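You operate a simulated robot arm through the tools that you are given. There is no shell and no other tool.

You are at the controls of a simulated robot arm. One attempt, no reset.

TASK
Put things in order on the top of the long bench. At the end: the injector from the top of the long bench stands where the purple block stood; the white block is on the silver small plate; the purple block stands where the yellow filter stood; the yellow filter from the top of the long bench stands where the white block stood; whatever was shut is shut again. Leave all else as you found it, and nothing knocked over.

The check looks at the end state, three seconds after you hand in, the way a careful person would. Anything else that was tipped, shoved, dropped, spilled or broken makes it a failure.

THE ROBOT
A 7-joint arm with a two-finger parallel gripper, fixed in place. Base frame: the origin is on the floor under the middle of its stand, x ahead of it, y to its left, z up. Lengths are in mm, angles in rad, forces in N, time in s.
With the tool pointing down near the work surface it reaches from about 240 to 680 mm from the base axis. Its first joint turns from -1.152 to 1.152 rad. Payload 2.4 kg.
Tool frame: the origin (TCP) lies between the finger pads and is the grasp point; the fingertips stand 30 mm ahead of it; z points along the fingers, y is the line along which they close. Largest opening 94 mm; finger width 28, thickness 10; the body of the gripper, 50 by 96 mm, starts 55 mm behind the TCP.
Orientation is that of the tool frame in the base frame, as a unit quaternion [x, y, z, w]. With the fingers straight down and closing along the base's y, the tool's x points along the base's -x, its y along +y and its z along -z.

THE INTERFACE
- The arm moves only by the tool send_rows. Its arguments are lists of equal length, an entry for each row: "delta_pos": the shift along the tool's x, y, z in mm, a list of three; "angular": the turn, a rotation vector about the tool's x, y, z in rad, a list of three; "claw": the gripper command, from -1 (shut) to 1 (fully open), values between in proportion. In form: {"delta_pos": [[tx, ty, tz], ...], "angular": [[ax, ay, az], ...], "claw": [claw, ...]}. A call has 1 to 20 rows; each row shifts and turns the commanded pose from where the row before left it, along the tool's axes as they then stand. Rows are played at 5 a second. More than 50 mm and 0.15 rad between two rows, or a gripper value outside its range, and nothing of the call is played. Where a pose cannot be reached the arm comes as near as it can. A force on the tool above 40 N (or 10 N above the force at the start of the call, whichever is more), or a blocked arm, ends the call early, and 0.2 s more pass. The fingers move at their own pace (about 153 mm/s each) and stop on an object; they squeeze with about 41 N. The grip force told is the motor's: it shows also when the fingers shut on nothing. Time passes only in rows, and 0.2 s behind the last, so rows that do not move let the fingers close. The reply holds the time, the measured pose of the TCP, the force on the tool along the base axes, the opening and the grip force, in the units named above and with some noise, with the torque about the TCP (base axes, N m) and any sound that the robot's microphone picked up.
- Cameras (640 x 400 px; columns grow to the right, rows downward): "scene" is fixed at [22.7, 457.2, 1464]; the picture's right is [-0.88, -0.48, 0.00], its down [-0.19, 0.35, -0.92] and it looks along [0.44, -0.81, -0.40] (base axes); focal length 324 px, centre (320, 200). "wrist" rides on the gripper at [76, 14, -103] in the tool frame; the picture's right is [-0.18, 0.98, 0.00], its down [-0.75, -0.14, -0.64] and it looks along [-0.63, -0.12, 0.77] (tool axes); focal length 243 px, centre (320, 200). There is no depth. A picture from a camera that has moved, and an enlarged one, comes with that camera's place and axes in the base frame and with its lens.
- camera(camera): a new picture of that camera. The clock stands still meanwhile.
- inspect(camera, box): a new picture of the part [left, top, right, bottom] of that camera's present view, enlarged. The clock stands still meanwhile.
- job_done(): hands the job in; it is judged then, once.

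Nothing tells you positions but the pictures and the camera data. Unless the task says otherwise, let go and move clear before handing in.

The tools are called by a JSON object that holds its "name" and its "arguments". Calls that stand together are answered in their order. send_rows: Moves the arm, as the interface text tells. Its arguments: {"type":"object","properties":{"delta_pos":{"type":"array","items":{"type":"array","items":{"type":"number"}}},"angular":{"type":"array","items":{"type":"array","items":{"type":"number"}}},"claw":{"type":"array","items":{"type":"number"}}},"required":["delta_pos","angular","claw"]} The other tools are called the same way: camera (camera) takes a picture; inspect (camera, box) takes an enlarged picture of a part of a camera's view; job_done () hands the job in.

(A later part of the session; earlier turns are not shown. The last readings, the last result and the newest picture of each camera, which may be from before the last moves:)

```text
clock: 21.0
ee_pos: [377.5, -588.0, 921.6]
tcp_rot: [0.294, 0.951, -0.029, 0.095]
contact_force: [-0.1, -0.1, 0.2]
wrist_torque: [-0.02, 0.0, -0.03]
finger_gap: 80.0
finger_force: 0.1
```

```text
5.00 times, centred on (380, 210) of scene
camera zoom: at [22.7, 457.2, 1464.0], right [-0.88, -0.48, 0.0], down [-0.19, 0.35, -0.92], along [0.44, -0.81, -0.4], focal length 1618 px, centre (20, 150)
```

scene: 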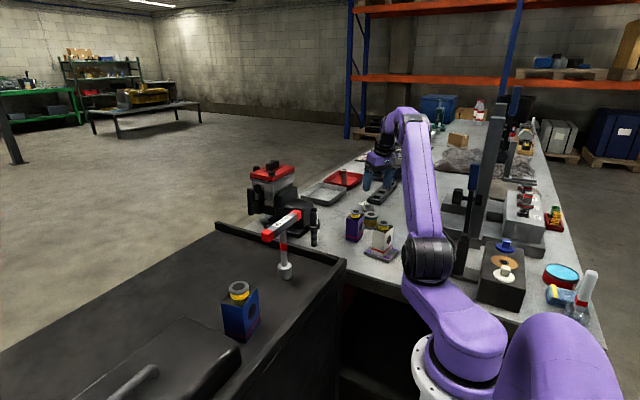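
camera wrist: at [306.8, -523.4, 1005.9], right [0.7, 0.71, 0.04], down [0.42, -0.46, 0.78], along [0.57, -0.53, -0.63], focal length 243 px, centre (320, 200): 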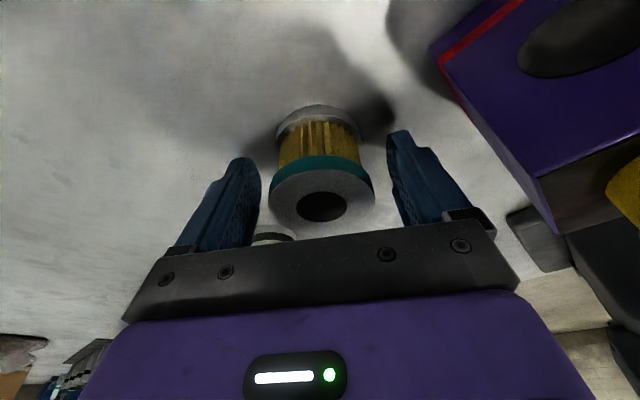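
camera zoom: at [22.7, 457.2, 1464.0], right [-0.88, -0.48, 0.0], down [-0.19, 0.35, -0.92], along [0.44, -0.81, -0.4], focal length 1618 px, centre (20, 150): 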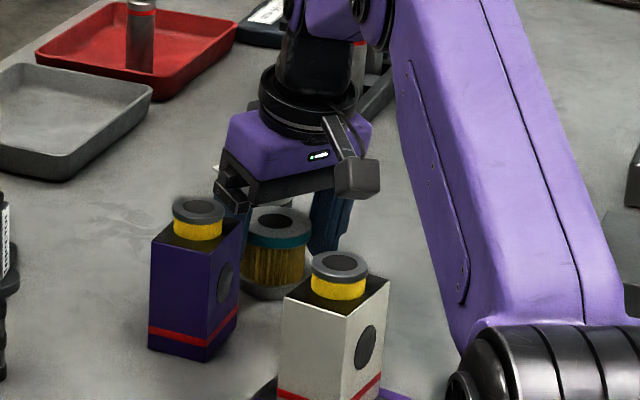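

The filter is between the fingers and everything clears the purple block. Closing on the filter.

{"name": "send_rows", "arguments": {"delta_pos": [[0, 0, 0], [0, 0, 0], [0, 0, 0], [0, 0, 0]], "angular": [[0, 0, 0], [0, 0, 0], [0, 0, 0], [0, 0, 0]], "claw": [-1, -1, -1, -1]}}

```text
clock: 22.0
ee_pos: [377.7, -587.1, 920.9]
tcp_rot: [0.294, 0.951, -0.029, 0.096]
contact_force: [-0.5, 0.0, -0.1]
wrist_torque: [-0.02, -0.04, 0.02]
finger_gap: 56.0
finger_force: 41.1
```

Gripped at 56 mm. Lifting vertically, high enough to pass over the purple block's cap.

{"name": "send_rows", "arguments": {"delta_pos": [[-2, 0, -9.8], [-6, 0, -29.4], [-6.7, 0, -33.1], [-6.7, 0, -33.1], [-6.7, 0, -33.1], [0, 0, 0]], "angular": [[0, 0, 0], [0, 0, 0], [0, 0, 0], [0, 0, 0], [0, 0, 0], [0, 0, 0]], "claw": [-1, -1, -1, -1, -1, -1]}}

{"name": "camera", "arguments": {"camera": "wrist"}}

{"name": "inspect", "arguments": {"camera": "scene", "box": [310, 150, 430, 260]}}

```text
clock: 23.4
ee_pos: [376.9, -589.1, 1063.9]
tcp_rot: [0.294, 0.951, -0.03, 0.096]
contact_force: [0.8, -0.8, -0.9]
wrist_torque: [0.01, -0.01, 0.0]
finger_gap: 56.1
finger_force: 40.6
```

```text
taken
camera wrist: at [306.2, -524.1, 1148.4], right [0.7, 0.71, 0.04], down [0.42, -0.46, 0.78], along [0.57, -0.53, -0.63], focal length 243 px, centre (320, 200)
```

wrist: 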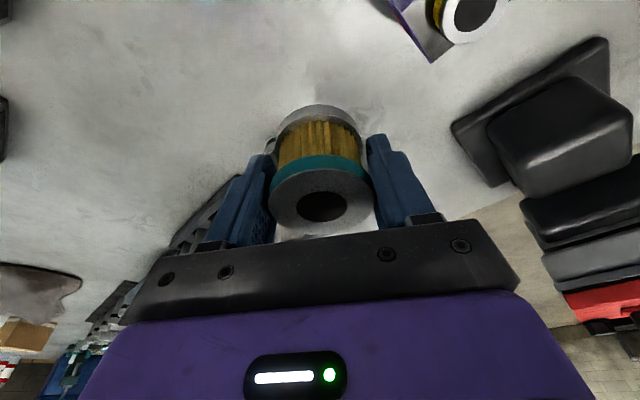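

```text
3.64 times, centred on (370, 205) of scene
camera zoom: at [22.7, 457.2, 1464.0], right [-0.88, -0.48, 0.0], down [-0.19, 0.35, -0.92], along [0.44, -0.81, -0.4], focal length 1177 px, centre (138, 182)
```

zoom: 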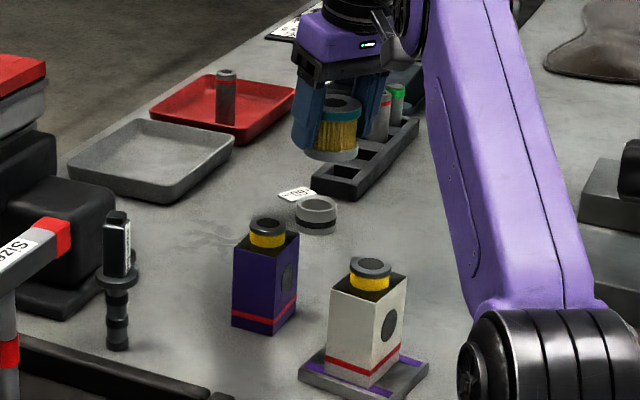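

The filter is lifted cleanly. Moving it over the purple block at height to the white block's old spot (400,-380).

{"name": "send_rows", "arguments": {"delta_pos": [[19.4, 37.1, -3.94], [19.4, 37.1, -3.94], [19.4, 37.1, -3.94], [19.4, 37.1, -3.94], [19.4, 37.1, -3.94], [0, 0, 0]], "angular": [[0, 0, 0], [0, 0, 0], [0, 0, 0], [0, 0, 0], [0, 0, 0], [0, 0, 0]], "claw": [-1, -1, -1, -1, -1, -1]}}

{"name": "camera", "arguments": {"camera": "wrist"}}

{"name": "inspect", "arguments": {"camera": "scene", "box": [290, 150, 410, 260]}}

```text
clock: 24.8
ee_pos: [400.6, -377.7, 1061.7]
tcp_rot: [0.293, 0.951, -0.03, 0.096]
contact_force: [-0.3, -0.7, -1.7]
wrist_torque: [0.0, 0.02, -0.03]
finger_gap: 56.3
finger_force: 41.2
```

```text
taken
camera wrist: at [330.1, -313.0, 1146.7], right [0.7, 0.71, 0.04], down [0.42, -0.46, 0.78], along [0.57, -0.53, -0.63], focal length 243 px, centre (320, 200)
```

wrist: 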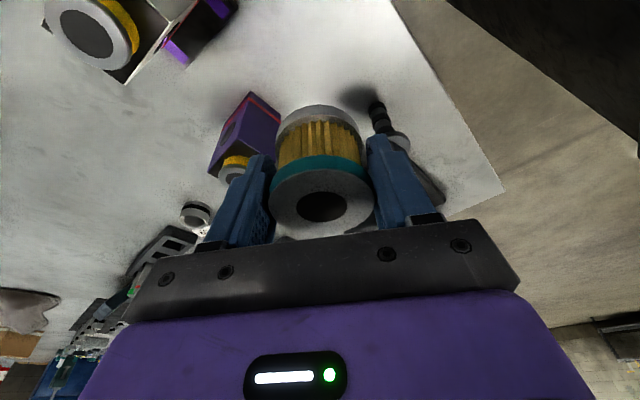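

```text
3.64 times, centred on (350, 205) of scene
camera zoom: at [22.7, 457.2, 1464.0], right [-0.88, -0.48, 0.0], down [-0.19, 0.35, -0.92], along [0.44, -0.81, -0.4], focal length 1177 px, centre (211, 182)
```

zoom: 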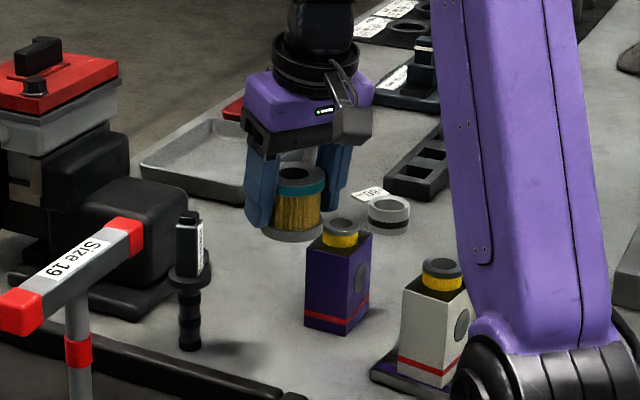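

Position over the white block's old spot is right; lowering 120 mm first.

{"name": "send_rows", "arguments": {"delta_pos": [[5.8, -0.5, 29.4], [5.8, -0.5, 29.4], [5.8, -0.5, 29.4], [5.8, -0.5, 29.4], [0, 0, 0]], "angular": [[0, 0, 0], [0, 0, 0], [0, 0, 0], [0, 0, 0], [0, 0, 0]], "claw": [-1, -1, -1, -1, -1]}}

{"name": "inspect", "arguments": {"camera": "scene", "box": [300, 190, 400, 270]}}

```text
clock: 26.0
ee_pos: [400.8, -380.6, 942.3]
tcp_rot: [0.294, 0.95, -0.03, 0.096]
contact_force: [0.0, -0.1, -1.7]
wrist_torque: [0.01, 0.0, -0.02]
finger_gap: 56.0
finger_force: 41.1
```

```text
5.00 times, centred on (350, 230) of scene
camera zoom: at [22.7, 457.2, 1464.0], right [-0.88, -0.48, 0.0], down [-0.19, 0.35, -0.92], along [0.44, -0.81, -0.4], focal length 1618 px, centre (170, 50)
```

zoom: 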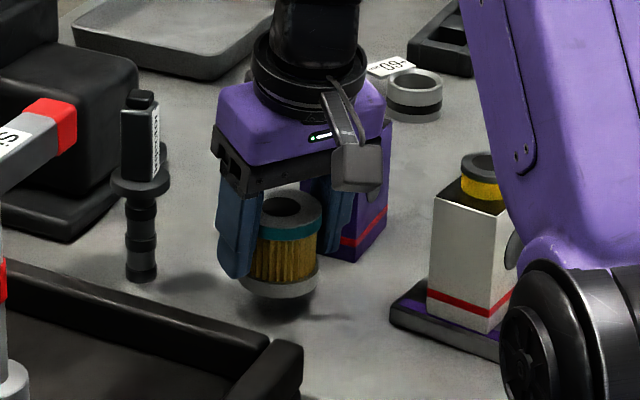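

About 20 mm above the bench; lowering 17 mm, then gently by 1–2 mm steps.

{"name": "send_rows", "arguments": {"delta_pos": [[1.79, 0, 8.82], [1.59, 0, 7.84], [0.2, 0, 0.98], [0.2, 0, 0.98], [0, 0, 0]], "angular": [[0, 0, 0], [0, 0, 0], [0, 0, 0], [0, 0, 0], [0, 0, 0]], "claw": [-1, -1, -1, -1, -1]}}

```text
clock: 27.2
ee_pos: [400.4, -381.9, 924.1]
tcp_rot: [0.294, 0.951, -0.03, 0.095]
contact_force: [-0.2, -0.3, -1.3]
wrist_torque: [-0.01, 0.0, -0.02]
finger_gap: 56.4
finger_force: 41.1
```

{"name": "send_rows", "arguments": {"delta_pos": [[0.2, 0, 0.98], [0.2, 0, 0.98], [0, 0, 0]], "angular": [[0, 0, 0], [0, 0, 0], [0, 0, 0]], "claw": [-1, -1, -1]}}

```text
clock: 28.0
ee_pos: [398.8, -380.9, 921.7]
tcp_rot: [0.294, 0.951, -0.029, 0.095]
contact_force: [-0.1, 0.4, -2.0]
wrist_torque: [0.02, -0.01, -0.01]
finger_gap: 55.9
finger_force: 40.9
```

The filter is about at its original grip height with no contact yet; continuing 1 mm at a time.

{"name": "send_rows", "arguments": {"delta_pos": [[0.2, 0, 0.98], [0, 0, 0]], "angular": [[0, 0, 0], [0, 0, 0]], "claw": [-1, -1]}}

{"name": "inspect", "arguments": {"camera": "scene", "box": [320, 210, 370, 260]}}

```text
clock: 28.6
ee_pos: [400.5, -381.2, 920.0]
tcp_rot: [0.294, 0.951, -0.03, 0.095]
contact_force: [0.0, 0.0, -0.6]
wrist_torque: [-0.01, -0.01, 0.0]
finger_gap: 55.8
finger_force: 40.8
```

```text
8.00 times, centred on (345, 235) of scene
camera zoom: at [22.7, 457.2, 1464.0], right [-0.88, -0.48, 0.0], down [-0.19, 0.35, -0.92], along [0.44, -0.81, -0.4], focal length 2589 px, centre (120, -80)
```

zoom: 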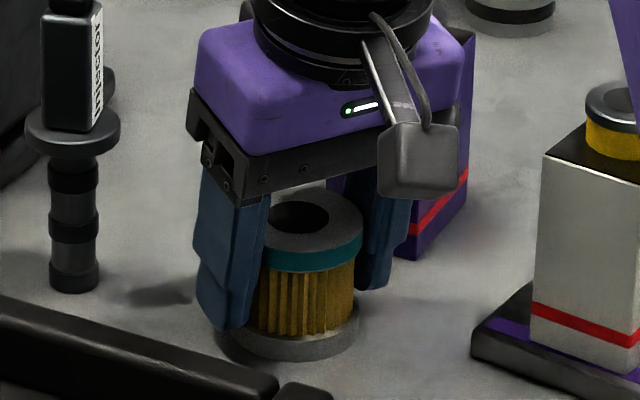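

It looks to be at the surface; one more small step to confirm contact.

{"name": "send_rows", "arguments": {"delta_pos": [[0.15, 0, 0.75], [0, 0, 0]], "angular": [[0, 0, 0], [0, 0, 0]], "claw": [-1, -1]}}

```text
clock: 29.2
ee_pos: [401.1, -382.6, 921.0]
tcp_rot: [0.294, 0.95, -0.031, 0.097]
contact_force: [-2.5, 2.6, 10.1]
wrist_torque: [0.05, 0.1, 0.01]
finger_gap: 55.6
finger_force: 40.7
```

Contact felt. Easing up slightly and opening to ~80 mm.

{"name": "send_rows", "arguments": {"delta_pos": [[-0.15, 0, -0.6], [0, 0, 0], [0, 0, 0], [0, 0, 0], [0, 0, 0]], "angular": [[0, 0, 0], [0, 0, 0], [0, 0, 0], [0, 0, 0], [0, 0, 0]], "claw": [-1, 0.3, 0.7, 0.7, 0.7]}}

{"name": "inspect", "arguments": {"camera": "scene", "box": [320, 210, 370, 260]}}

{"name": "camera", "arguments": {"camera": "wrist"}}

```text
clock: 30.4
ee_pos: [401.5, -381.6, 921.1]
tcp_rot: [0.295, 0.95, -0.03, 0.095]
contact_force: [0.2, 0.2, 0.8]
wrist_torque: [0.0, -0.01, 0.01]
finger_gap: 80.1
finger_force: 0.0
```

```text
8.00 times, centred on (345, 235) of scene
camera zoom: at [22.7, 457.2, 1464.0], right [-0.88, -0.48, 0.0], down [-0.19, 0.35, -0.92], along [0.44, -0.81, -0.4], focal length 2589 px, centre (120, -80)
```

zoom: 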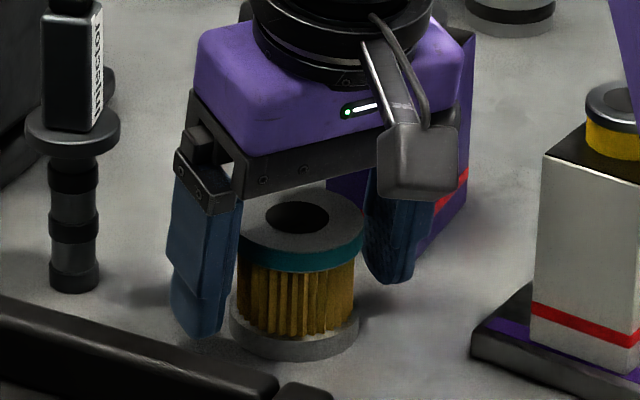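

```text
taken
camera wrist: at [329.8, -316.7, 1005.7], right [0.7, 0.71, 0.04], down [0.42, -0.46, 0.78], along [0.57, -0.53, -0.63], focal length 243 px, centre (320, 200)
```

wrist: 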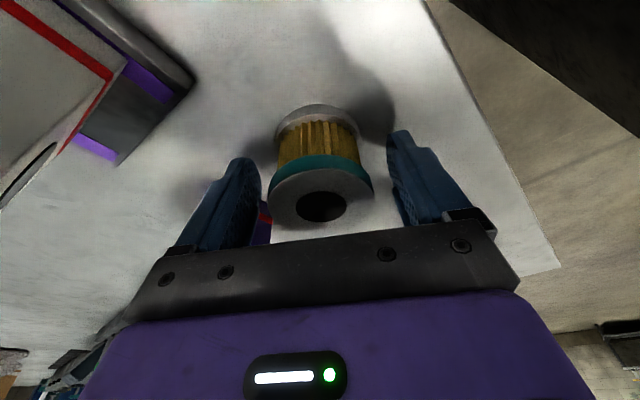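

The filter stands free at the white block's old spot. Going up, squaring the gripper to close along x with a 0.22 rad outward tilt, then over the purple block.

{"name": "send_rows", "arguments": {"delta_pos": [[-6.45, 0, -31.85], [-6.45, 0, -31.85], [-6.45, 0, -31.85], [-6.45, 0, -31.85], [0, 0, 0], [0, 0, 0], [0, 0, 0], [0, 0, 0], [0, 0, 0], [0, 0, 0], [0, 0, 0], [0, 0, 0], [0, 0, 0], [0, 0, 0], [0, 0, 0], [-33.5, -0.33, 7.5], [-33.5, -0.33, 7.5], [-33.5, -0.33, 7.5], [0, 0, 0]], "angular": [[0, 0, 0], [0, 0, 0], [0, 0, 0], [0, 0, 0], [0, 0.1, 0], [0, 0.1, 0], [0, 0, 0.1386], [0, 0, 0.1386], [0, 0, 0.1386], [0, 0, 0.1386], [0, 0, 0.1386], [0, 0, 0.1386], [0, 0, 0.1386], [0, -0.11, 0], [0, -0.11, 0], [0, 0, 0], [0, 0, 0], [0, 0, 0], [0, 0, 0]], "claw": [0.7, 0.7, 0.7, 0.7, 0.7, 0.7, 0.7, 0.7, 0.7, 0.7, 0.7, 0.7, 0.7, 0.7, 0.7, 0.7, 0.7, 0.7, 0.7]}}

{"name": "camera", "arguments": {"camera": "wrist"}}

{"name": "camera", "arguments": {"camera": "scene"}}

```text
clock: 34.4
ee_pos: [399.5, -484.5, 1050.9]
tcp_rot: [0.703, 0.703, -0.077, 0.077]
contact_force: [0.2, 0.7, -0.5]
wrist_torque: [0.01, -0.04, 0.02]
finger_gap: 79.8
finger_force: 0.1
```

```text
taken
camera wrist: at [413.6, -388.0, 1133.7], right [0.98, -0.18, 0.04], down [-0.14, -0.6, 0.79], along [-0.12, -0.78, -0.61], focal length 243 px, centre (320, 200)
```

wrist: 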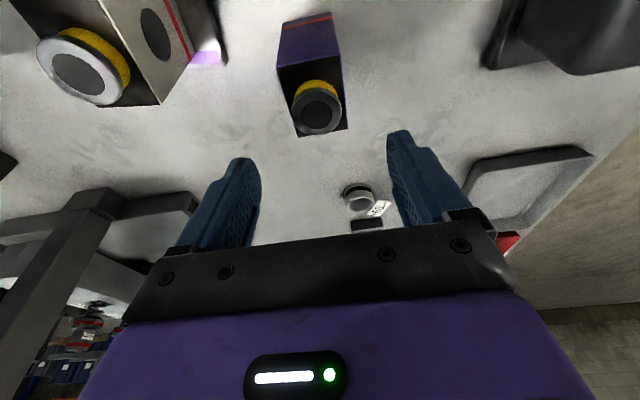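

```text
taken
```

scene: 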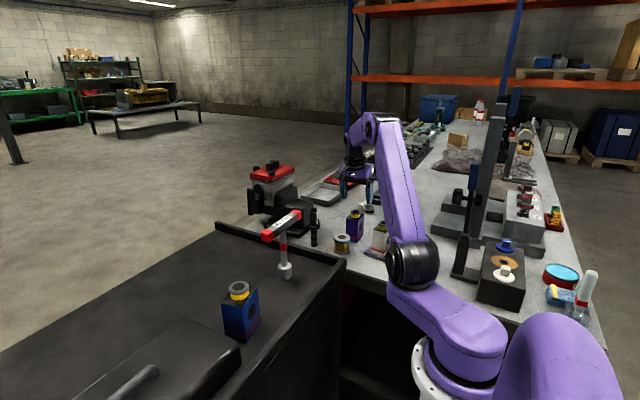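

The gripper is above the purple block, pose reached. Enlarging to check alignment before descending.

{"name": "inspect", "arguments": {"camera": "wrist", "box": [240, 0, 400, 150]}}

{"name": "inspect", "arguments": {"camera": "scene", "box": [310, 180, 420, 270]}}

```text
2.67 times, centred on (320, 75) of wrist
camera zoom: at [413.6, -388.0, 1133.7], right [0.98, -0.18, 0.04], down [-0.14, -0.6, 0.79], along [-0.12, -0.78, -0.61], focal length 647 px, centre (320, 533)
```

zoom: 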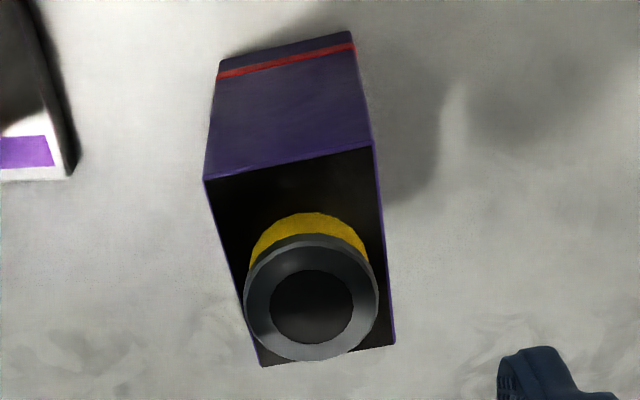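

```text
4.44 times, centred on (365, 225) of scene
camera zoom: at [22.7, 457.2, 1464.0], right [-0.88, -0.48, 0.0], down [-0.19, 0.35, -0.92], along [0.44, -0.81, -0.4], focal length 1438 px, centre (120, 89)
```

zoom: 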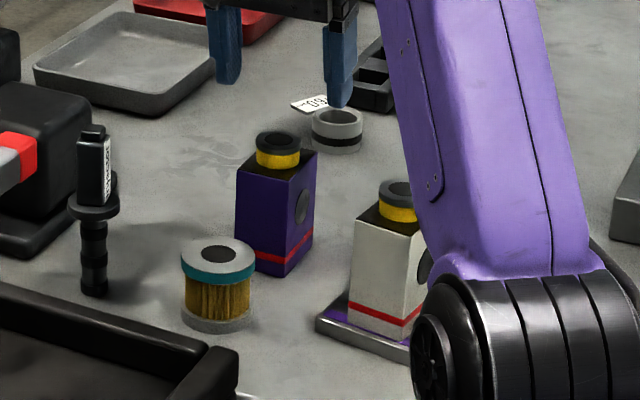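

Purple block centre confirmed at ≈(400,-485.5). Descending to z≈940 around it.

{"name": "send_rows", "arguments": {"delta_pos": [[5.8, 0.13, 27.1], [5.8, 0.13, 27.1], [5.8, 0.13, 27.1], [5.8, 0.13, 27.1], [0, 0, 0]], "angular": [[0, 0, 0], [0, 0, 0], [0, 0, 0], [0, 0, 0], [0, 0, 0]], "claw": [0.8, 0.8, 0.8, 0.8, 0.8]}}

{"name": "camera", "arguments": {"camera": "wrist"}}

{"name": "inspect", "arguments": {"camera": "scene", "box": [310, 180, 420, 270]}}

```text
clock: 35.6
ee_pos: [400.2, -485.1, 939.5]
tcp_rot: [0.703, 0.703, -0.077, 0.077]
contact_force: [-0.1, -0.7, -0.3]
wrist_torque: [0.01, 0.0, -0.01]
finger_gap: 84.8
finger_force: 0.0
```

```text
taken
camera wrist: at [413.6, -389.7, 1022.5], right [0.98, -0.18, 0.04], down [-0.14, -0.6, 0.79], along [-0.12, -0.78, -0.61], focal length 243 px, centre (320, 200)
```

wrist: 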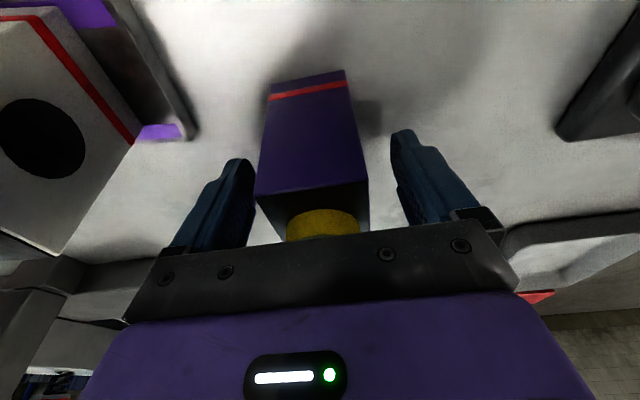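

```text
4.44 times, centred on (365, 225) of scene
camera zoom: at [22.7, 457.2, 1464.0], right [-0.88, -0.48, 0.0], down [-0.19, 0.35, -0.92], along [0.44, -0.81, -0.4], focal length 1438 px, centre (120, 89)
```

zoom: 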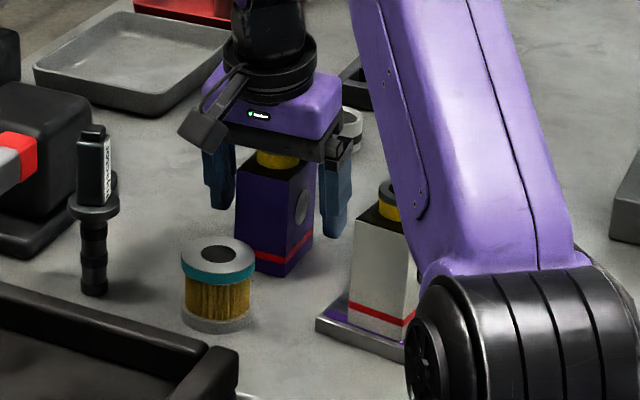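

Fingers straddle the purple block with clearance. Closing and lifting.

{"name": "send_rows", "arguments": {"delta_pos": [[0, 0, 0], [0, 0, 0], [0, 0, 0], [0, 0, 0]], "angular": [[0, 0, 0], [0, 0, 0], [0, 0, 0], [0, 0, 0]], "claw": [-1, -1, -1, -1]}}

```text
clock: 36.6
ee_pos: [400.3, -486.2, 939.3]
tcp_rot: [0.703, 0.703, -0.078, 0.078]
contact_force: [0.9, 0.0, 0.2]
wrist_torque: [-0.07, -0.09, 0.03]
finger_gap: 48.3
finger_force: 40.9
```

Gripped at 48 mm. Lifting 60 mm, then moving to the filter's old spot (377,-588).

{"name": "send_rows", "arguments": {"delta_pos": [[-2.2, 0, -9.8], [-5.45, 0, -24.4], [-5.45, 0, -24.4], [0, 0, 0], [-25, -5.75, 5.6], [-25, -5.75, 5.6], [-25, -5.75, 5.6], [-25, -5.75, 5.6], [0, 0, 0]], "angular": [[0, 0, 0], [0, 0, 0], [0, 0, 0], [0, 0, 0], [0, 0, 0], [0, 0, 0], [0, 0, 0], [0, 0, 0], [0, 0, 0]], "claw": [-1, -1, -1, -1, -1, -1, -1, -1, -1]}}

{"name": "camera", "arguments": {"camera": "wrist"}}

{"name": "inspect", "arguments": {"camera": "scene", "box": [310, 160, 430, 260]}}

```text
clock: 38.6
ee_pos: [377.0, -588.8, 999.7]
tcp_rot: [0.703, 0.703, -0.078, 0.078]
contact_force: [0.1, 0.0, -4.6]
wrist_torque: [-0.01, -0.01, 0.04]
finger_gap: 48.2
finger_force: 41.4
```

```text
taken
camera wrist: at [390.6, -492.3, 1082.6], right [0.98, -0.18, 0.04], down [-0.14, -0.6, 0.79], along [-0.12, -0.78, -0.61], focal length 243 px, centre (320, 200)
```

wrist: 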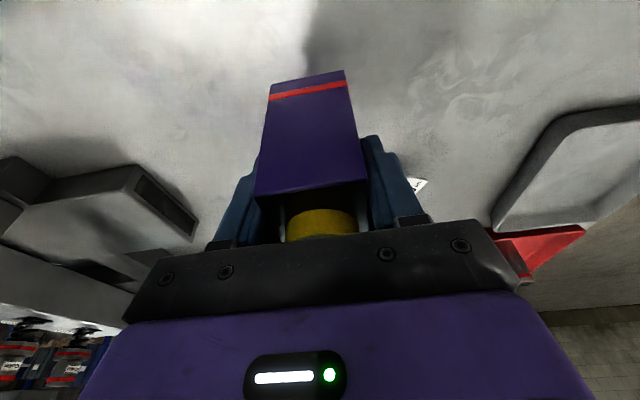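

```text
4.00 times, centred on (370, 210) of scene
camera zoom: at [22.8, 457.1, 1464.0], right [-0.88, -0.48, 0.0], down [-0.19, 0.35, -0.92], along [0.44, -0.81, -0.4], focal length 1295 px, centre (120, 160)
```

zoom: 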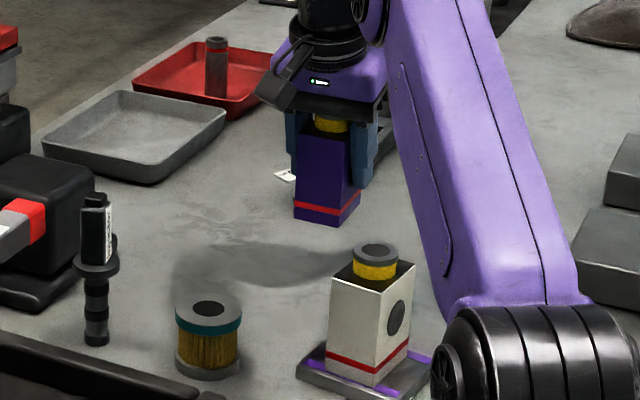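

The purple block hangs over the filter's old spot with nothing under it. Lowering 54 mm, then gentle steps.

{"name": "send_rows", "arguments": {"delta_pos": [[4, 0, 17.8], [4, 0, 17.8], [3.8, 0, 17.1], [0, 0, 0]], "angular": [[0, 0, 0], [0, 0, 0], [0, 0, 0], [0, 0, 0]], "claw": [-1, -1, -1, -1]}}

{"name": "inspect", "arguments": {"camera": "scene", "box": [340, 180, 410, 240]}}

```text
clock: 39.6
ee_pos: [376.4, -589.6, 946.1]
tcp_rot: [0.703, 0.703, -0.078, 0.077]
contact_force: [0.0, -0.6, -4.2]
wrist_torque: [-0.01, -0.02, 0.0]
finger_gap: 48.1
finger_force: 40.9
```

```text
6.67 times, centred on (375, 210) of scene
camera zoom: at [22.7, 457.1, 1464.0], right [-0.88, -0.48, 0.0], down [-0.19, 0.35, -0.92], along [0.44, -0.81, -0.4], focal length 2158 px, centre (-47, 133)
```

zoom: 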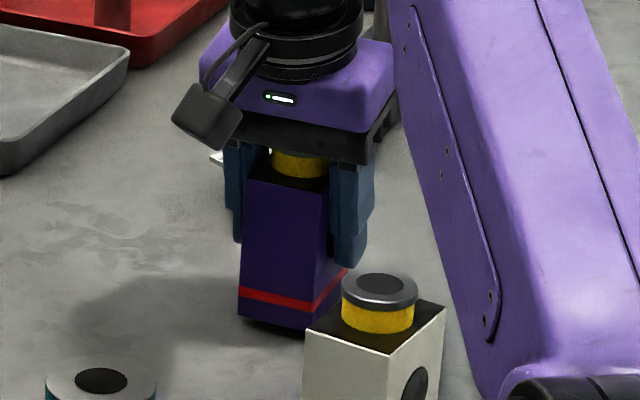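

Roughly 6 mm above the bench. Continuing down gently.

{"name": "send_rows", "arguments": {"delta_pos": [[0.65, 0, 2.93], [0.44, 0, 1.95], [0, 0, 0]], "angular": [[0, 0, 0], [0, 0, 0], [0, 0, 0]], "claw": [-1, -1, -1]}}

```text
clock: 40.4
ee_pos: [377.3, -588.5, 941.1]
tcp_rot: [0.703, 0.703, -0.078, 0.077]
contact_force: [0.5, -0.1, -5.1]
wrist_torque: [0.0, -0.02, 0.04]
finger_gap: 48.4
finger_force: 41.4
```

{"name": "send_rows", "arguments": {"delta_pos": [[0.22, 0, 0.98], [0, 0, 0]], "angular": [[0, 0, 0], [0, 0, 0]], "claw": [-1, -1]}}

```text
clock: 41.0
ee_pos: [376.5, -587.4, 938.9]
tcp_rot: [0.703, 0.703, -0.077, 0.077]
contact_force: [-0.3, 0.2, -3.5]
wrist_torque: [-0.02, 0.0, 0.01]
finger_gap: 48.1
finger_force: 40.9
```

No contact yet; another 1 mm.

{"name": "send_rows", "arguments": {"delta_pos": [[0.22, 0, 0.98], [0, 0, 0]], "angular": [[0, 0, 0], [0, 0, 0]], "claw": [-1, -1]}}

```text
clock: 41.6
ee_pos: [376.8, -587.4, 939.8]
tcp_rot: [0.703, 0.702, -0.077, 0.078]
contact_force: [0.2, 0.5, -1.0]
wrist_torque: [0.14, 0.06, -0.01]
finger_gap: 48.4
finger_force: 41.3
```

Light contact has begun; pressing another 0.4 mm, then opening.

{"name": "send_rows", "arguments": {"delta_pos": [[0.09, 0, 0.4], [0, 0, 0], [0, 0, 0], [0, 0, 0], [0, 0, 0], [0, 0, 0]], "angular": [[0, 0, 0], [0, 0, 0], [0, 0, 0], [0, 0, 0], [0, 0, 0], [0, 0, 0]], "claw": [-1, -1, 0.3, 0.7, 0.7, 0.7]}}

{"name": "inspect", "arguments": {"camera": "scene", "box": [340, 180, 410, 240]}}

{"name": "camera", "arguments": {"camera": "wrist"}}

```text
clock: 43.0
ee_pos: [376.7, -588.0, 938.9]
tcp_rot: [0.703, 0.702, -0.078, 0.078]
contact_force: [-0.3, 0.0, 0.0]
wrist_torque: [0.0, 0.01, 0.02]
finger_gap: 79.8
finger_force: 0.1
```

```text
6.67 times, centred on (375, 210) of scene
camera zoom: at [22.7, 457.2, 1464.0], right [-0.88, -0.48, 0.0], down [-0.19, 0.35, -0.92], along [0.44, -0.81, -0.4], focal length 2158 px, centre (-47, 133)
```

zoom: 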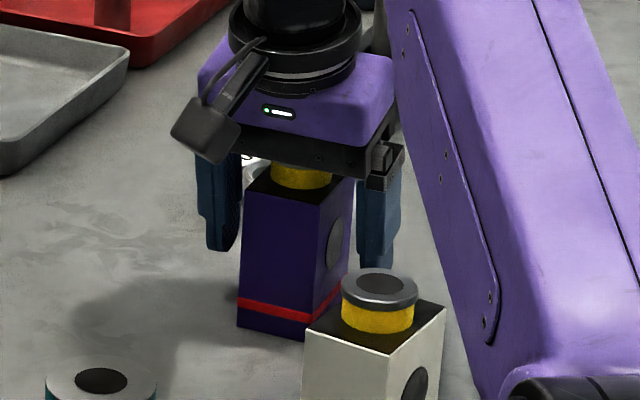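

```text
taken
camera wrist: at [390.9, -492.0, 1021.9], right [0.98, -0.18, 0.04], down [-0.14, -0.6, 0.79], along [-0.12, -0.78, -0.61], focal length 243 px, centre (320, 200)
```

wrist: 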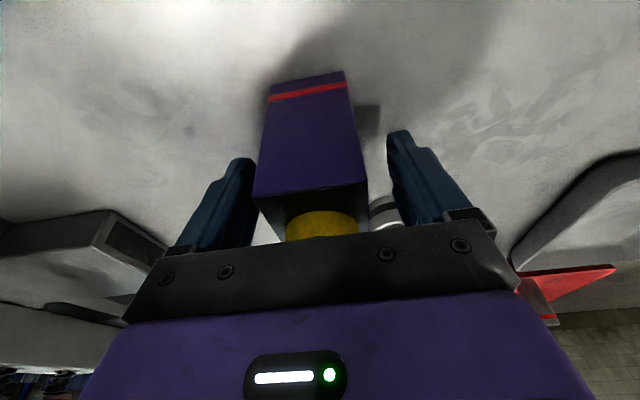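

Purple block stands free at the filter's old spot. Going straight up, untilting, and moving above the injector at a safe height to study its orientation.

{"name": "send_rows", "arguments": {"delta_pos": [[-7.1, 0, -31.7], [-7.1, 0, -31.7], [-7.1, 0, -31.7], [-7.1, 0, -31.7], [-9.8, 0, -43.9], [0, 0, 0], [0, 0, 0], [36.7, 20, -3.5], [36.7, 20, -3.5], [36.7, 20, -3.5], [36.7, 20, -3.5], [36.7, 20, -3.5], [36.7, 20, -3.5], [0, 0, 0]], "angular": [[0, 0, 0], [0, 0, 0], [0, 0, 0], [0, 0, 0], [0, 0, 0], [0, 0.11, 0], [0, 0.11, 0], [0, 0, 0], [0, 0, 0], [0, 0, 0], [0, 0, 0], [0, 0, 0], [0, 0, 0], [0, 0, 0]], "claw": [0.7, 0.7, 0.7, 0.7, 0.7, 0.7, 0.7, 0.7, 0.7, 0.7, 0.7, 0.7, 0.7, 0.7]}}

{"name": "camera", "arguments": {"camera": "wrist"}}

{"name": "camera", "arguments": {"camera": "scene"}}

```text
clock: 46.0
ee_pos: [474.8, -343.1, 1120.1]
tcp_rot: [0.706, 0.707, -0.019, 0.02]
contact_force: [0.3, 0.8, 0.6]
wrist_torque: [0.04, 0.02, 0.02]
finger_gap: 80.1
finger_force: 0.1
out of reach, approached as far as the arm can: row 6, 7
```

```text
taken
camera wrist: at [488.9, -262.4, 1217.7], right [0.98, -0.18, 0.01], down [-0.14, -0.72, 0.68], along [-0.12, -0.67, -0.73], focal length 243 px, centre (320, 200)
```

wrist: 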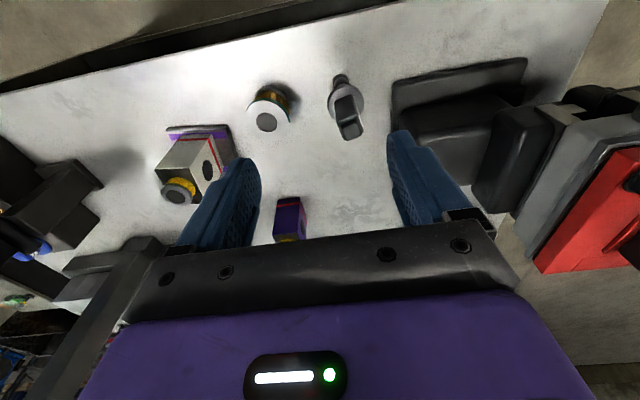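

```text
taken
```

scene: 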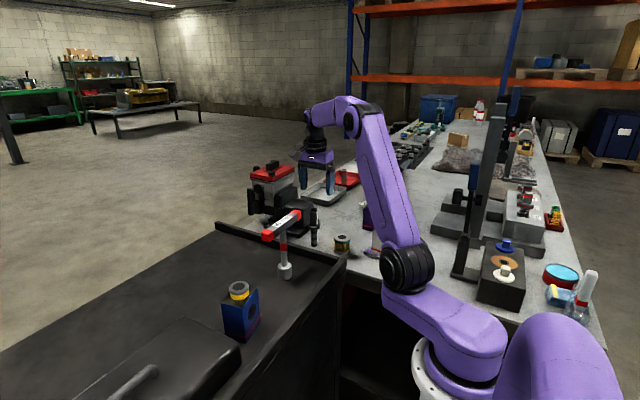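

The untilt was cut short by the reach limit, leaving a ~0.055 rad tilt and a slightly different position — fine, all clear. I'll remove the leftover tilt and inspect the injector.

{"name": "send_rows", "arguments": {"delta_pos": [[0, 0, 0], [0, 0, 0]], "angular": [[0, 0.055, 0], [0, 0, 0]], "claw": [0.7, 0.7]}}

{"name": "inspect", "arguments": {"camera": "wrist", "box": [310, 40, 420, 150]}}

{"name": "inspect", "arguments": {"camera": "wrist", "box": [130, 40, 430, 250]}}

```text
clock: 46.6
ee_pos: [475.3, -344.1, 1120.6]
tcp_rot: [0.707, 0.707, 0.001, 0.0]
contact_force: [-0.1, -0.3, 0.8]
wrist_torque: [0.03, -0.05, 0.03]
finger_gap: 80.1
finger_force: 0.2
```

```text
3.64 times, centred on (365, 95) of wrist
camera zoom: at [488.9, -268.7, 1222.1], right [0.98, -0.18, 0.0], down [-0.14, -0.75, 0.64], along [-0.12, -0.63, -0.77], focal length 882 px, centre (156, 582)
```

zoom: 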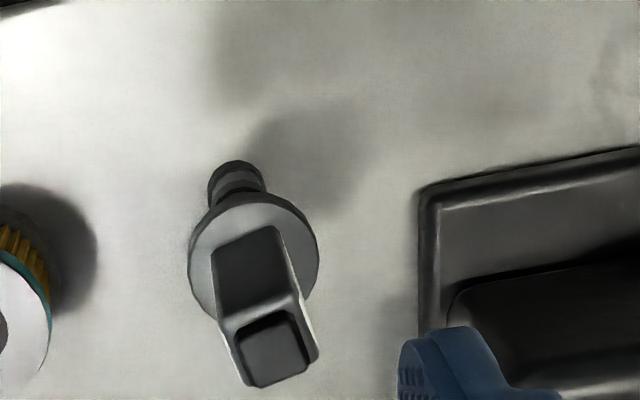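

```text
1.90 times, centred on (280, 145) of wrist
camera zoom: at [488.9, -268.7, 1222.1], right [0.98, -0.18, 0.0], down [-0.14, -0.75, 0.64], along [-0.12, -0.63, -0.77], focal length 462 px, centre (396, 305)
```

zoom: 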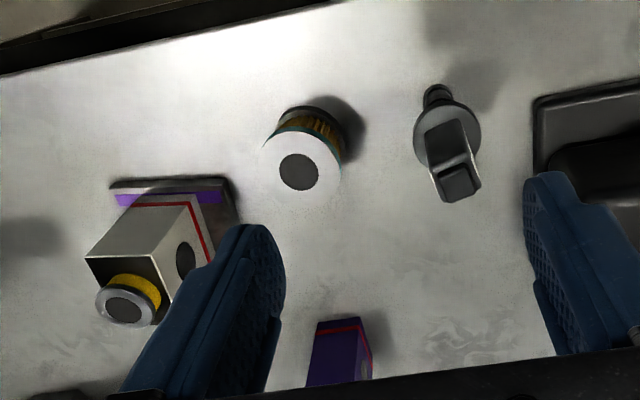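

The injector is at ≈(500,-368) with its body turned ≈+0.16 rad; flange top ≈957, top ≈1020, so I'll grip the upper body with fingertips just above the flange. Moving above it and matching the yaw.

{"name": "send_rows", "arguments": {"delta_pos": [[-12, 12.3, 20], [-12, 12.3, 20], [0, 0, 8], [0, 0, 0], [0, 0, 0], [0, 0, 0]], "angular": [[0, 0, 0], [0, 0, 0], [0, 0, 0], [0, 0, -0.08], [0, 0, -0.08], [0, 0, 0]], "claw": [0.7, 0.7, 0.7, 0.7, 0.7, 0.7]}}

{"name": "camera", "arguments": {"camera": "wrist"}}

{"name": "inspect", "arguments": {"camera": "scene", "box": [260, 140, 380, 250]}}

{"name": "inspect", "arguments": {"camera": "wrist", "box": [260, 20, 400, 150]}}

```text
clock: 48.0
ee_pos: [499.4, -368.0, 1070.8]
tcp_rot: [0.648, 0.761, 0.0, 0.0]
contact_force: [0.1, 0.0, -0.3]
wrist_torque: [0.0, 0.0, -0.01]
finger_gap: 79.5
finger_force: 0.1
```

```text
taken
camera wrist: at [500.9, -292.1, 1173.7], right [1.0, -0.02, 0.0], down [-0.02, -0.77, 0.64], along [-0.02, -0.64, -0.77], focal length 243 px, centre (320, 200)
```

wrist: 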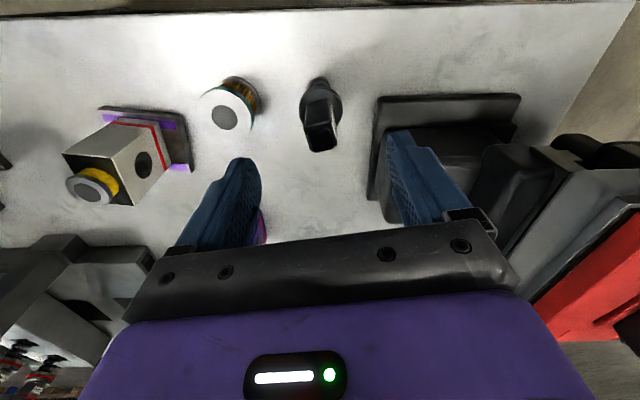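

```text
3.64 times, centred on (320, 195) of scene
camera zoom: at [22.7, 457.2, 1464.0], right [-0.88, -0.48, 0.0], down [-0.19, 0.35, -0.92], along [0.44, -0.81, -0.4], focal length 1177 px, centre (320, 218)
```

zoom: 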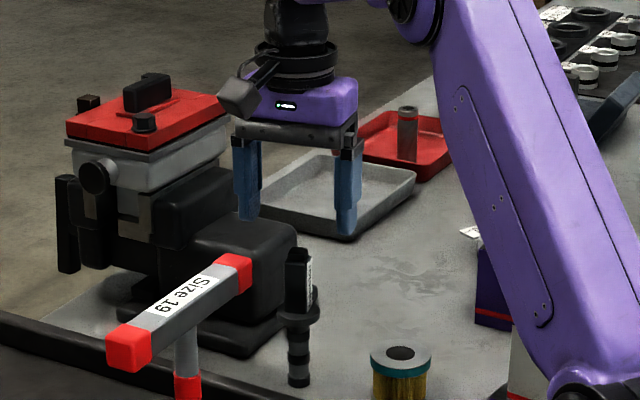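

```text
3.08 times, centred on (330, 85) of wrist
camera zoom: at [500.9, -292.1, 1173.7], right [1.0, -0.02, 0.0], down [-0.02, -0.77, 0.64], along [-0.02, -0.64, -0.77], focal length 746 px, centre (289, 554)
```

zoom: 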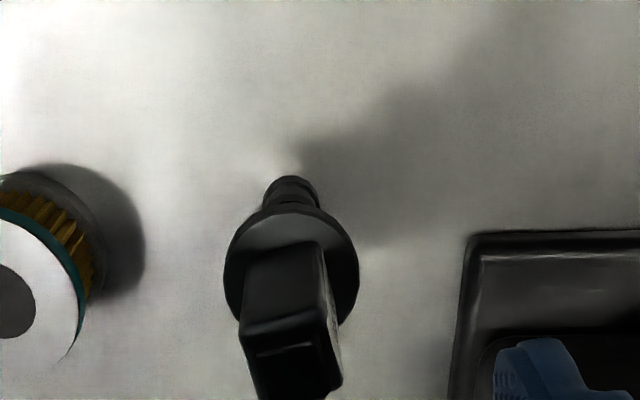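

The gripper is centred on the injector body. I'll zoom the scene camera on the injector to check the side port before descending.

{"name": "inspect", "arguments": {"camera": "scene", "box": [298, 200, 338, 250]}}

{"name": "inspect", "arguments": {"camera": "wrist", "box": [290, 65, 350, 160]}}

```text
8.00 times, centred on (318, 225) of scene
camera zoom: at [22.7, 457.2, 1464.0], right [-0.88, -0.48, 0.0], down [-0.19, 0.35, -0.92], along [0.44, -0.81, -0.4], focal length 2589 px, centre (336, 0)
```

zoom: 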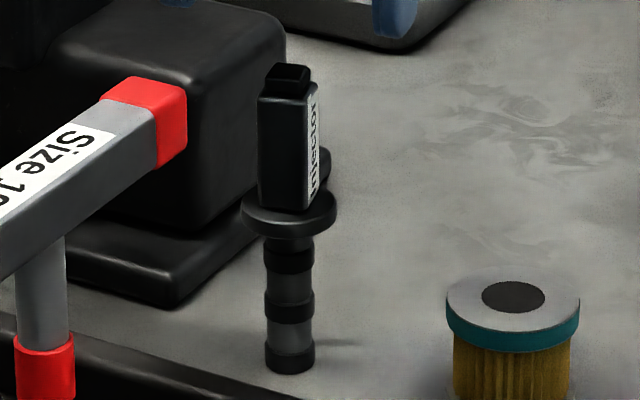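

```text
4.21 times, centred on (320, 112) of wrist
camera zoom: at [500.9, -292.1, 1173.7], right [1.0, -0.02, 0.0], down [-0.02, -0.77, 0.64], along [-0.02, -0.64, -0.77], focal length 1022 px, centre (320, 568)
```

zoom: 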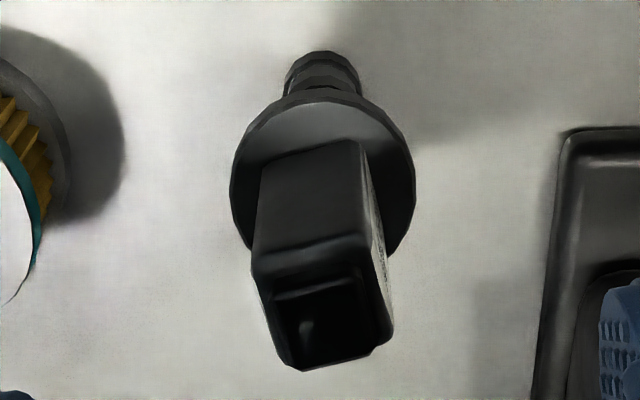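

The port at the back sits between the finger planes, so gripping the sides is clear. Descending in two stages with a ~60 mm opening.

{"name": "send_rows", "arguments": {"delta_pos": [[0, 0, 0], [0, 0, 20], [0, 0, 20], [0, 0, 15], [0, 0, 0]], "angular": [[0, 0, 0], [0, 0, 0], [0, 0, 0], [0, 0, 0], [0, 0, 0]], "claw": [0.28, 0.28, 0.28, 0.28, 0.28]}}

{"name": "camera", "arguments": {"camera": "wrist"}}

{"name": "inspect", "arguments": {"camera": "scene", "box": [280, 170, 360, 250]}}

```text
clock: 49.2
ee_pos: [499.3, -369.1, 1016.0]
tcp_rot: [0.648, 0.762, 0.0, 0.0]
contact_force: [0.1, 0.0, 0.3]
wrist_torque: [0.01, -0.02, 0.01]
finger_gap: 60.5
finger_force: 0.0
```

```text
taken
camera wrist: at [501.0, -291.7, 1118.3], right [1.0, -0.03, 0.0], down [-0.02, -0.77, 0.64], along [-0.02, -0.64, -0.77], focal length 243 px, centre (320, 200)
```

wrist: 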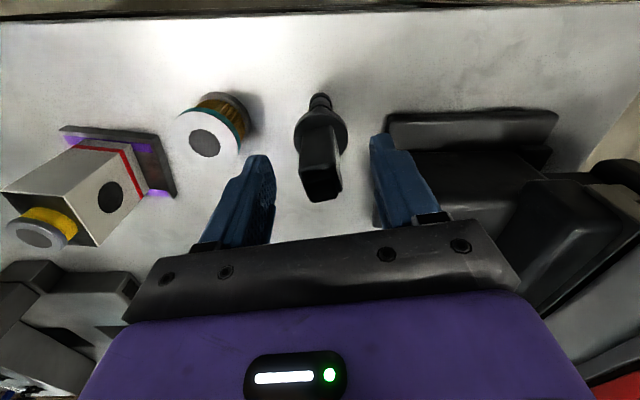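

```text
5.00 times, centred on (320, 210) of scene
camera zoom: at [22.7, 457.2, 1464.0], right [-0.88, -0.48, 0.0], down [-0.19, 0.35, -0.92], along [0.44, -0.81, -0.4], focal length 1618 px, centre (320, 150)
```

zoom: 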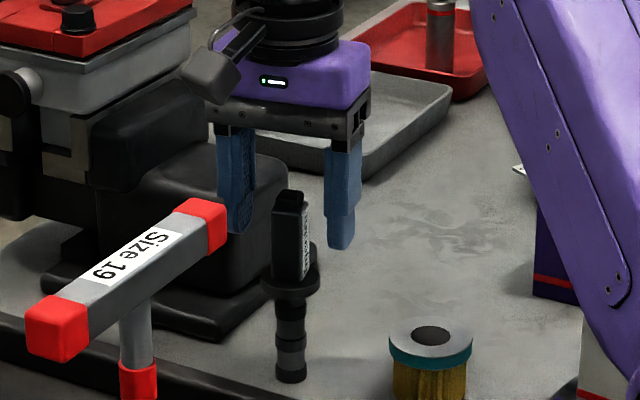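

Aligned; the fingers pass on either side of the body. Down another 22 mm, then look again.

{"name": "send_rows", "arguments": {"delta_pos": [[0, 0, 11], [0, 0, 11], [0, 0, 0]], "angular": [[0, 0, 0], [0, 0, 0], [0, 0, 0]], "claw": [0.28, 0.28, 0.28]}}

{"name": "camera", "arguments": {"camera": "wrist"}}

{"name": "inspect", "arguments": {"camera": "scene", "box": [295, 190, 345, 250]}}

```text
clock: 50.0
ee_pos: [499.4, -367.7, 995.3]
tcp_rot: [0.648, 0.762, 0.0, 0.0]
contact_force: [-0.6, -0.1, 0.5]
wrist_torque: [-0.02, 0.01, 0.0]
finger_gap: 60.4
finger_force: 0.1
```

```text
taken
camera wrist: at [500.8, -292.0, 1096.9], right [1.0, -0.03, 0.0], down [-0.02, -0.77, 0.64], along [-0.02, -0.64, -0.77], focal length 243 px, centre (320, 200)
```

wrist: 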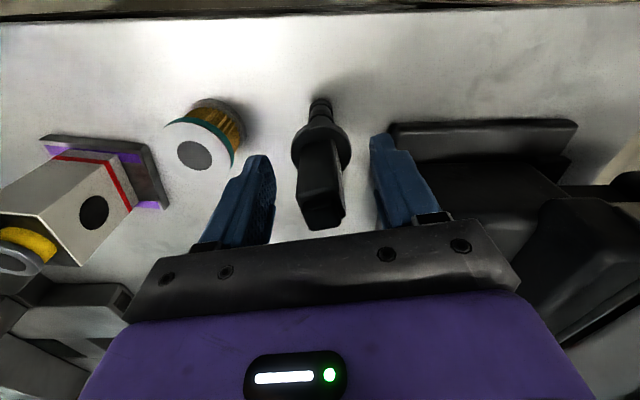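

```text
6.67 times, centred on (320, 220) of scene
camera zoom: at [22.7, 457.2, 1464.0], right [-0.88, -0.48, 0.0], down [-0.19, 0.35, -0.92], along [0.44, -0.81, -0.4], focal length 2158 px, centre (320, 67)
```

zoom: 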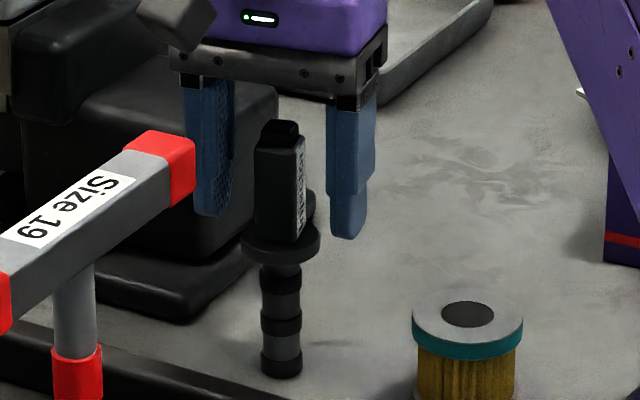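

Fingertips sit ~7 mm above the flange, centred on the body. Closing in steps.

{"name": "send_rows", "arguments": {"delta_pos": [[0, 0, 0], [0, 0, 0], [0, 0, 0], [0, 0, 0], [0, 0, 0], [0, 0, 0]], "angular": [[0, 0, 0], [0, 0, 0], [0, 0, 0], [0, 0, 0], [0, 0, 0], [0, 0, 0]], "claw": [-0.2, -0.3, -0.4, -0.5, -1, -1]}}

{"name": "inspect", "arguments": {"camera": "scene", "box": [295, 190, 345, 250]}}

{"name": "camera", "arguments": {"camera": "wrist"}}

```text
clock: 51.4
ee_pos: [498.2, -369.0, 996.6]
tcp_rot: [0.648, 0.761, -0.001, 0.0]
contact_force: [2.2, -0.1, 0.6]
wrist_torque: [0.04, -0.06, -0.05]
finger_gap: 25.6
finger_force: 41.3
```

```text
6.67 times, centred on (320, 220) of scene
camera zoom: at [22.7, 457.2, 1464.0], right [-0.88, -0.48, 0.0], down [-0.19, 0.35, -0.92], along [0.44, -0.81, -0.4], focal length 2158 px, centre (320, 67)
```

zoom: 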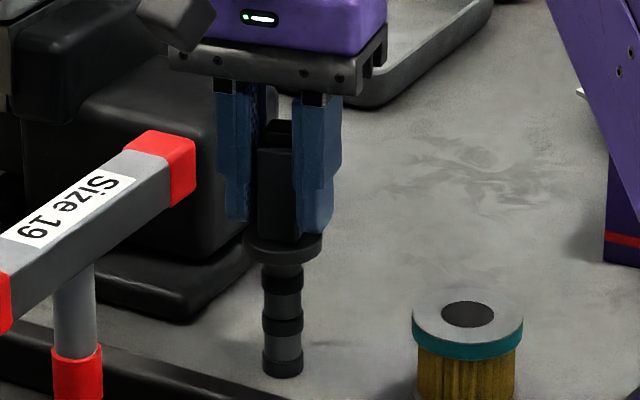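

```text
taken
camera wrist: at [501.0, -291.8, 1097.0], right [1.0, -0.03, 0.0], down [-0.02, -0.77, 0.64], along [-0.02, -0.64, -0.77], focal length 243 px, centre (320, 200)
```

wrist: 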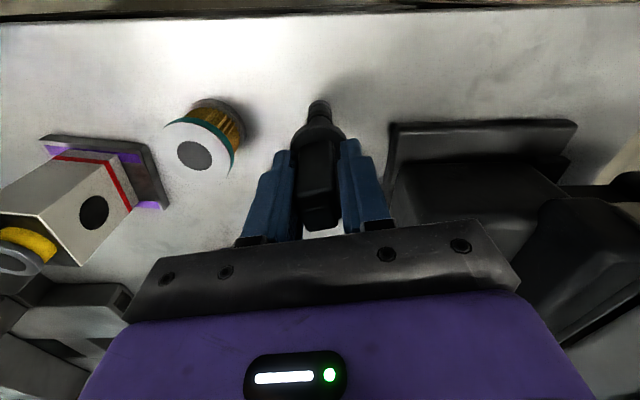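

Injector gripped at 25.6 mm. Lifting 75 mm first.

{"name": "send_rows", "arguments": {"delta_pos": [[0, 0, -10], [0, 0, -20], [0, 0, -25], [0, 0, -20], [0, 0, 0]], "angular": [[0, 0, 0], [0, 0, 0], [0, 0, 0], [0, 0, 0], [0, 0, 0]], "claw": [-1, -1, -1, -1, -1]}}

{"name": "inspect", "arguments": {"camera": "scene", "box": [280, 160, 360, 250]}}

{"name": "camera", "arguments": {"camera": "wrist"}}

```text
clock: 52.6
ee_pos: [497.7, -368.9, 1069.4]
tcp_rot: [0.648, 0.762, -0.001, 0.0]
contact_force: [-0.2, 0.3, -3.2]
wrist_torque: [0.02, 0.01, -0.01]
finger_gap: 25.9
finger_force: 40.9
```

```text
4.44 times, centred on (320, 205) of scene
camera zoom: at [22.7, 457.2, 1464.0], right [-0.88, -0.48, 0.0], down [-0.19, 0.35, -0.92], along [0.44, -0.81, -0.4], focal length 1438 px, centre (320, 178)
```

zoom: 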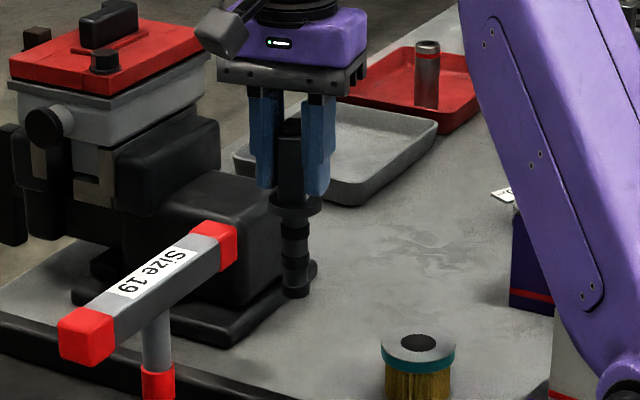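

```text
taken
camera wrist: at [500.6, -291.9, 1172.0], right [1.0, -0.03, 0.0], down [-0.02, -0.77, 0.64], along [-0.02, -0.64, -0.77], focal length 243 px, centre (320, 200)
```

wrist: 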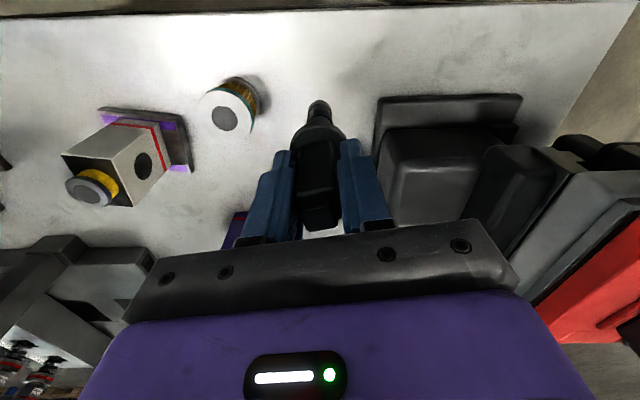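

The injector hangs straight (≈3 N). Moving it to the purple block's old spot (400,-485.5).

{"name": "send_rows", "arguments": {"delta_pos": [[-25, -29.2, 0], [-25, -29.2, 0], [-25, -29.2, 0], [-25, -29.2, 0], [0, 0, 0]], "angular": [[0, 0, 0], [0, 0, 0], [0, 0, 0], [0, 0, 0], [0, 0, 0]], "claw": [-1, -1, -1, -1, -1]}}

{"name": "camera", "arguments": {"camera": "wrist"}}

{"name": "inspect", "arguments": {"camera": "scene", "box": [310, 160, 420, 260]}}

```text
clock: 53.8
ee_pos: [399.3, -486.2, 1069.5]
tcp_rot: [0.648, 0.761, -0.001, 0.0]
contact_force: [-0.6, 0.1, -4.1]
wrist_torque: [0.02, 0.0, -0.01]
finger_gap: 25.8
finger_force: 40.7
```

```text
taken
camera wrist: at [401.3, -409.8, 1171.8], right [1.0, -0.02, 0.0], down [-0.02, -0.77, 0.64], along [-0.02, -0.64, -0.77], focal length 243 px, centre (320, 200)
```

wrist: 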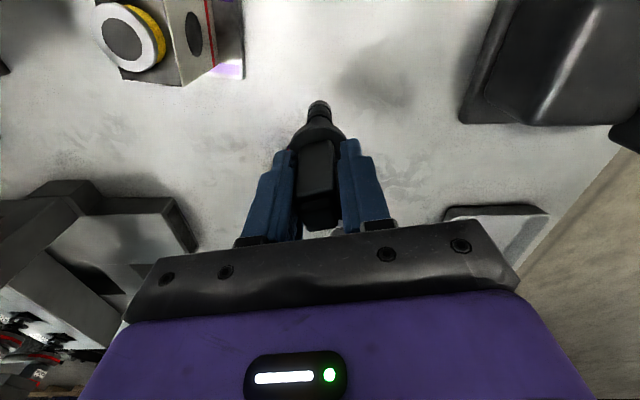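

```text
4.00 times, centred on (365, 210) of scene
camera zoom: at [22.7, 457.1, 1464.0], right [-0.88, -0.48, 0.0], down [-0.19, 0.35, -0.92], along [0.44, -0.81, -0.4], focal length 1295 px, centre (140, 160)
```

zoom: 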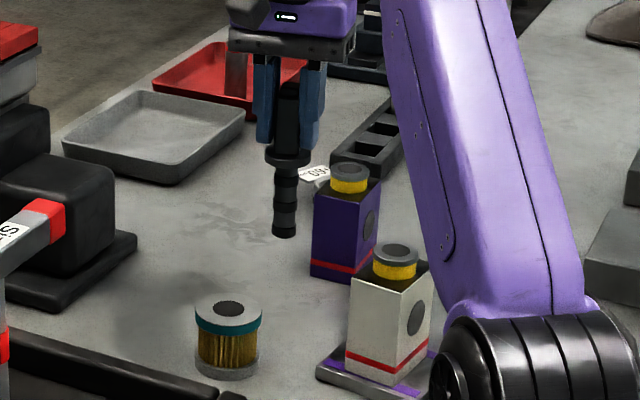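

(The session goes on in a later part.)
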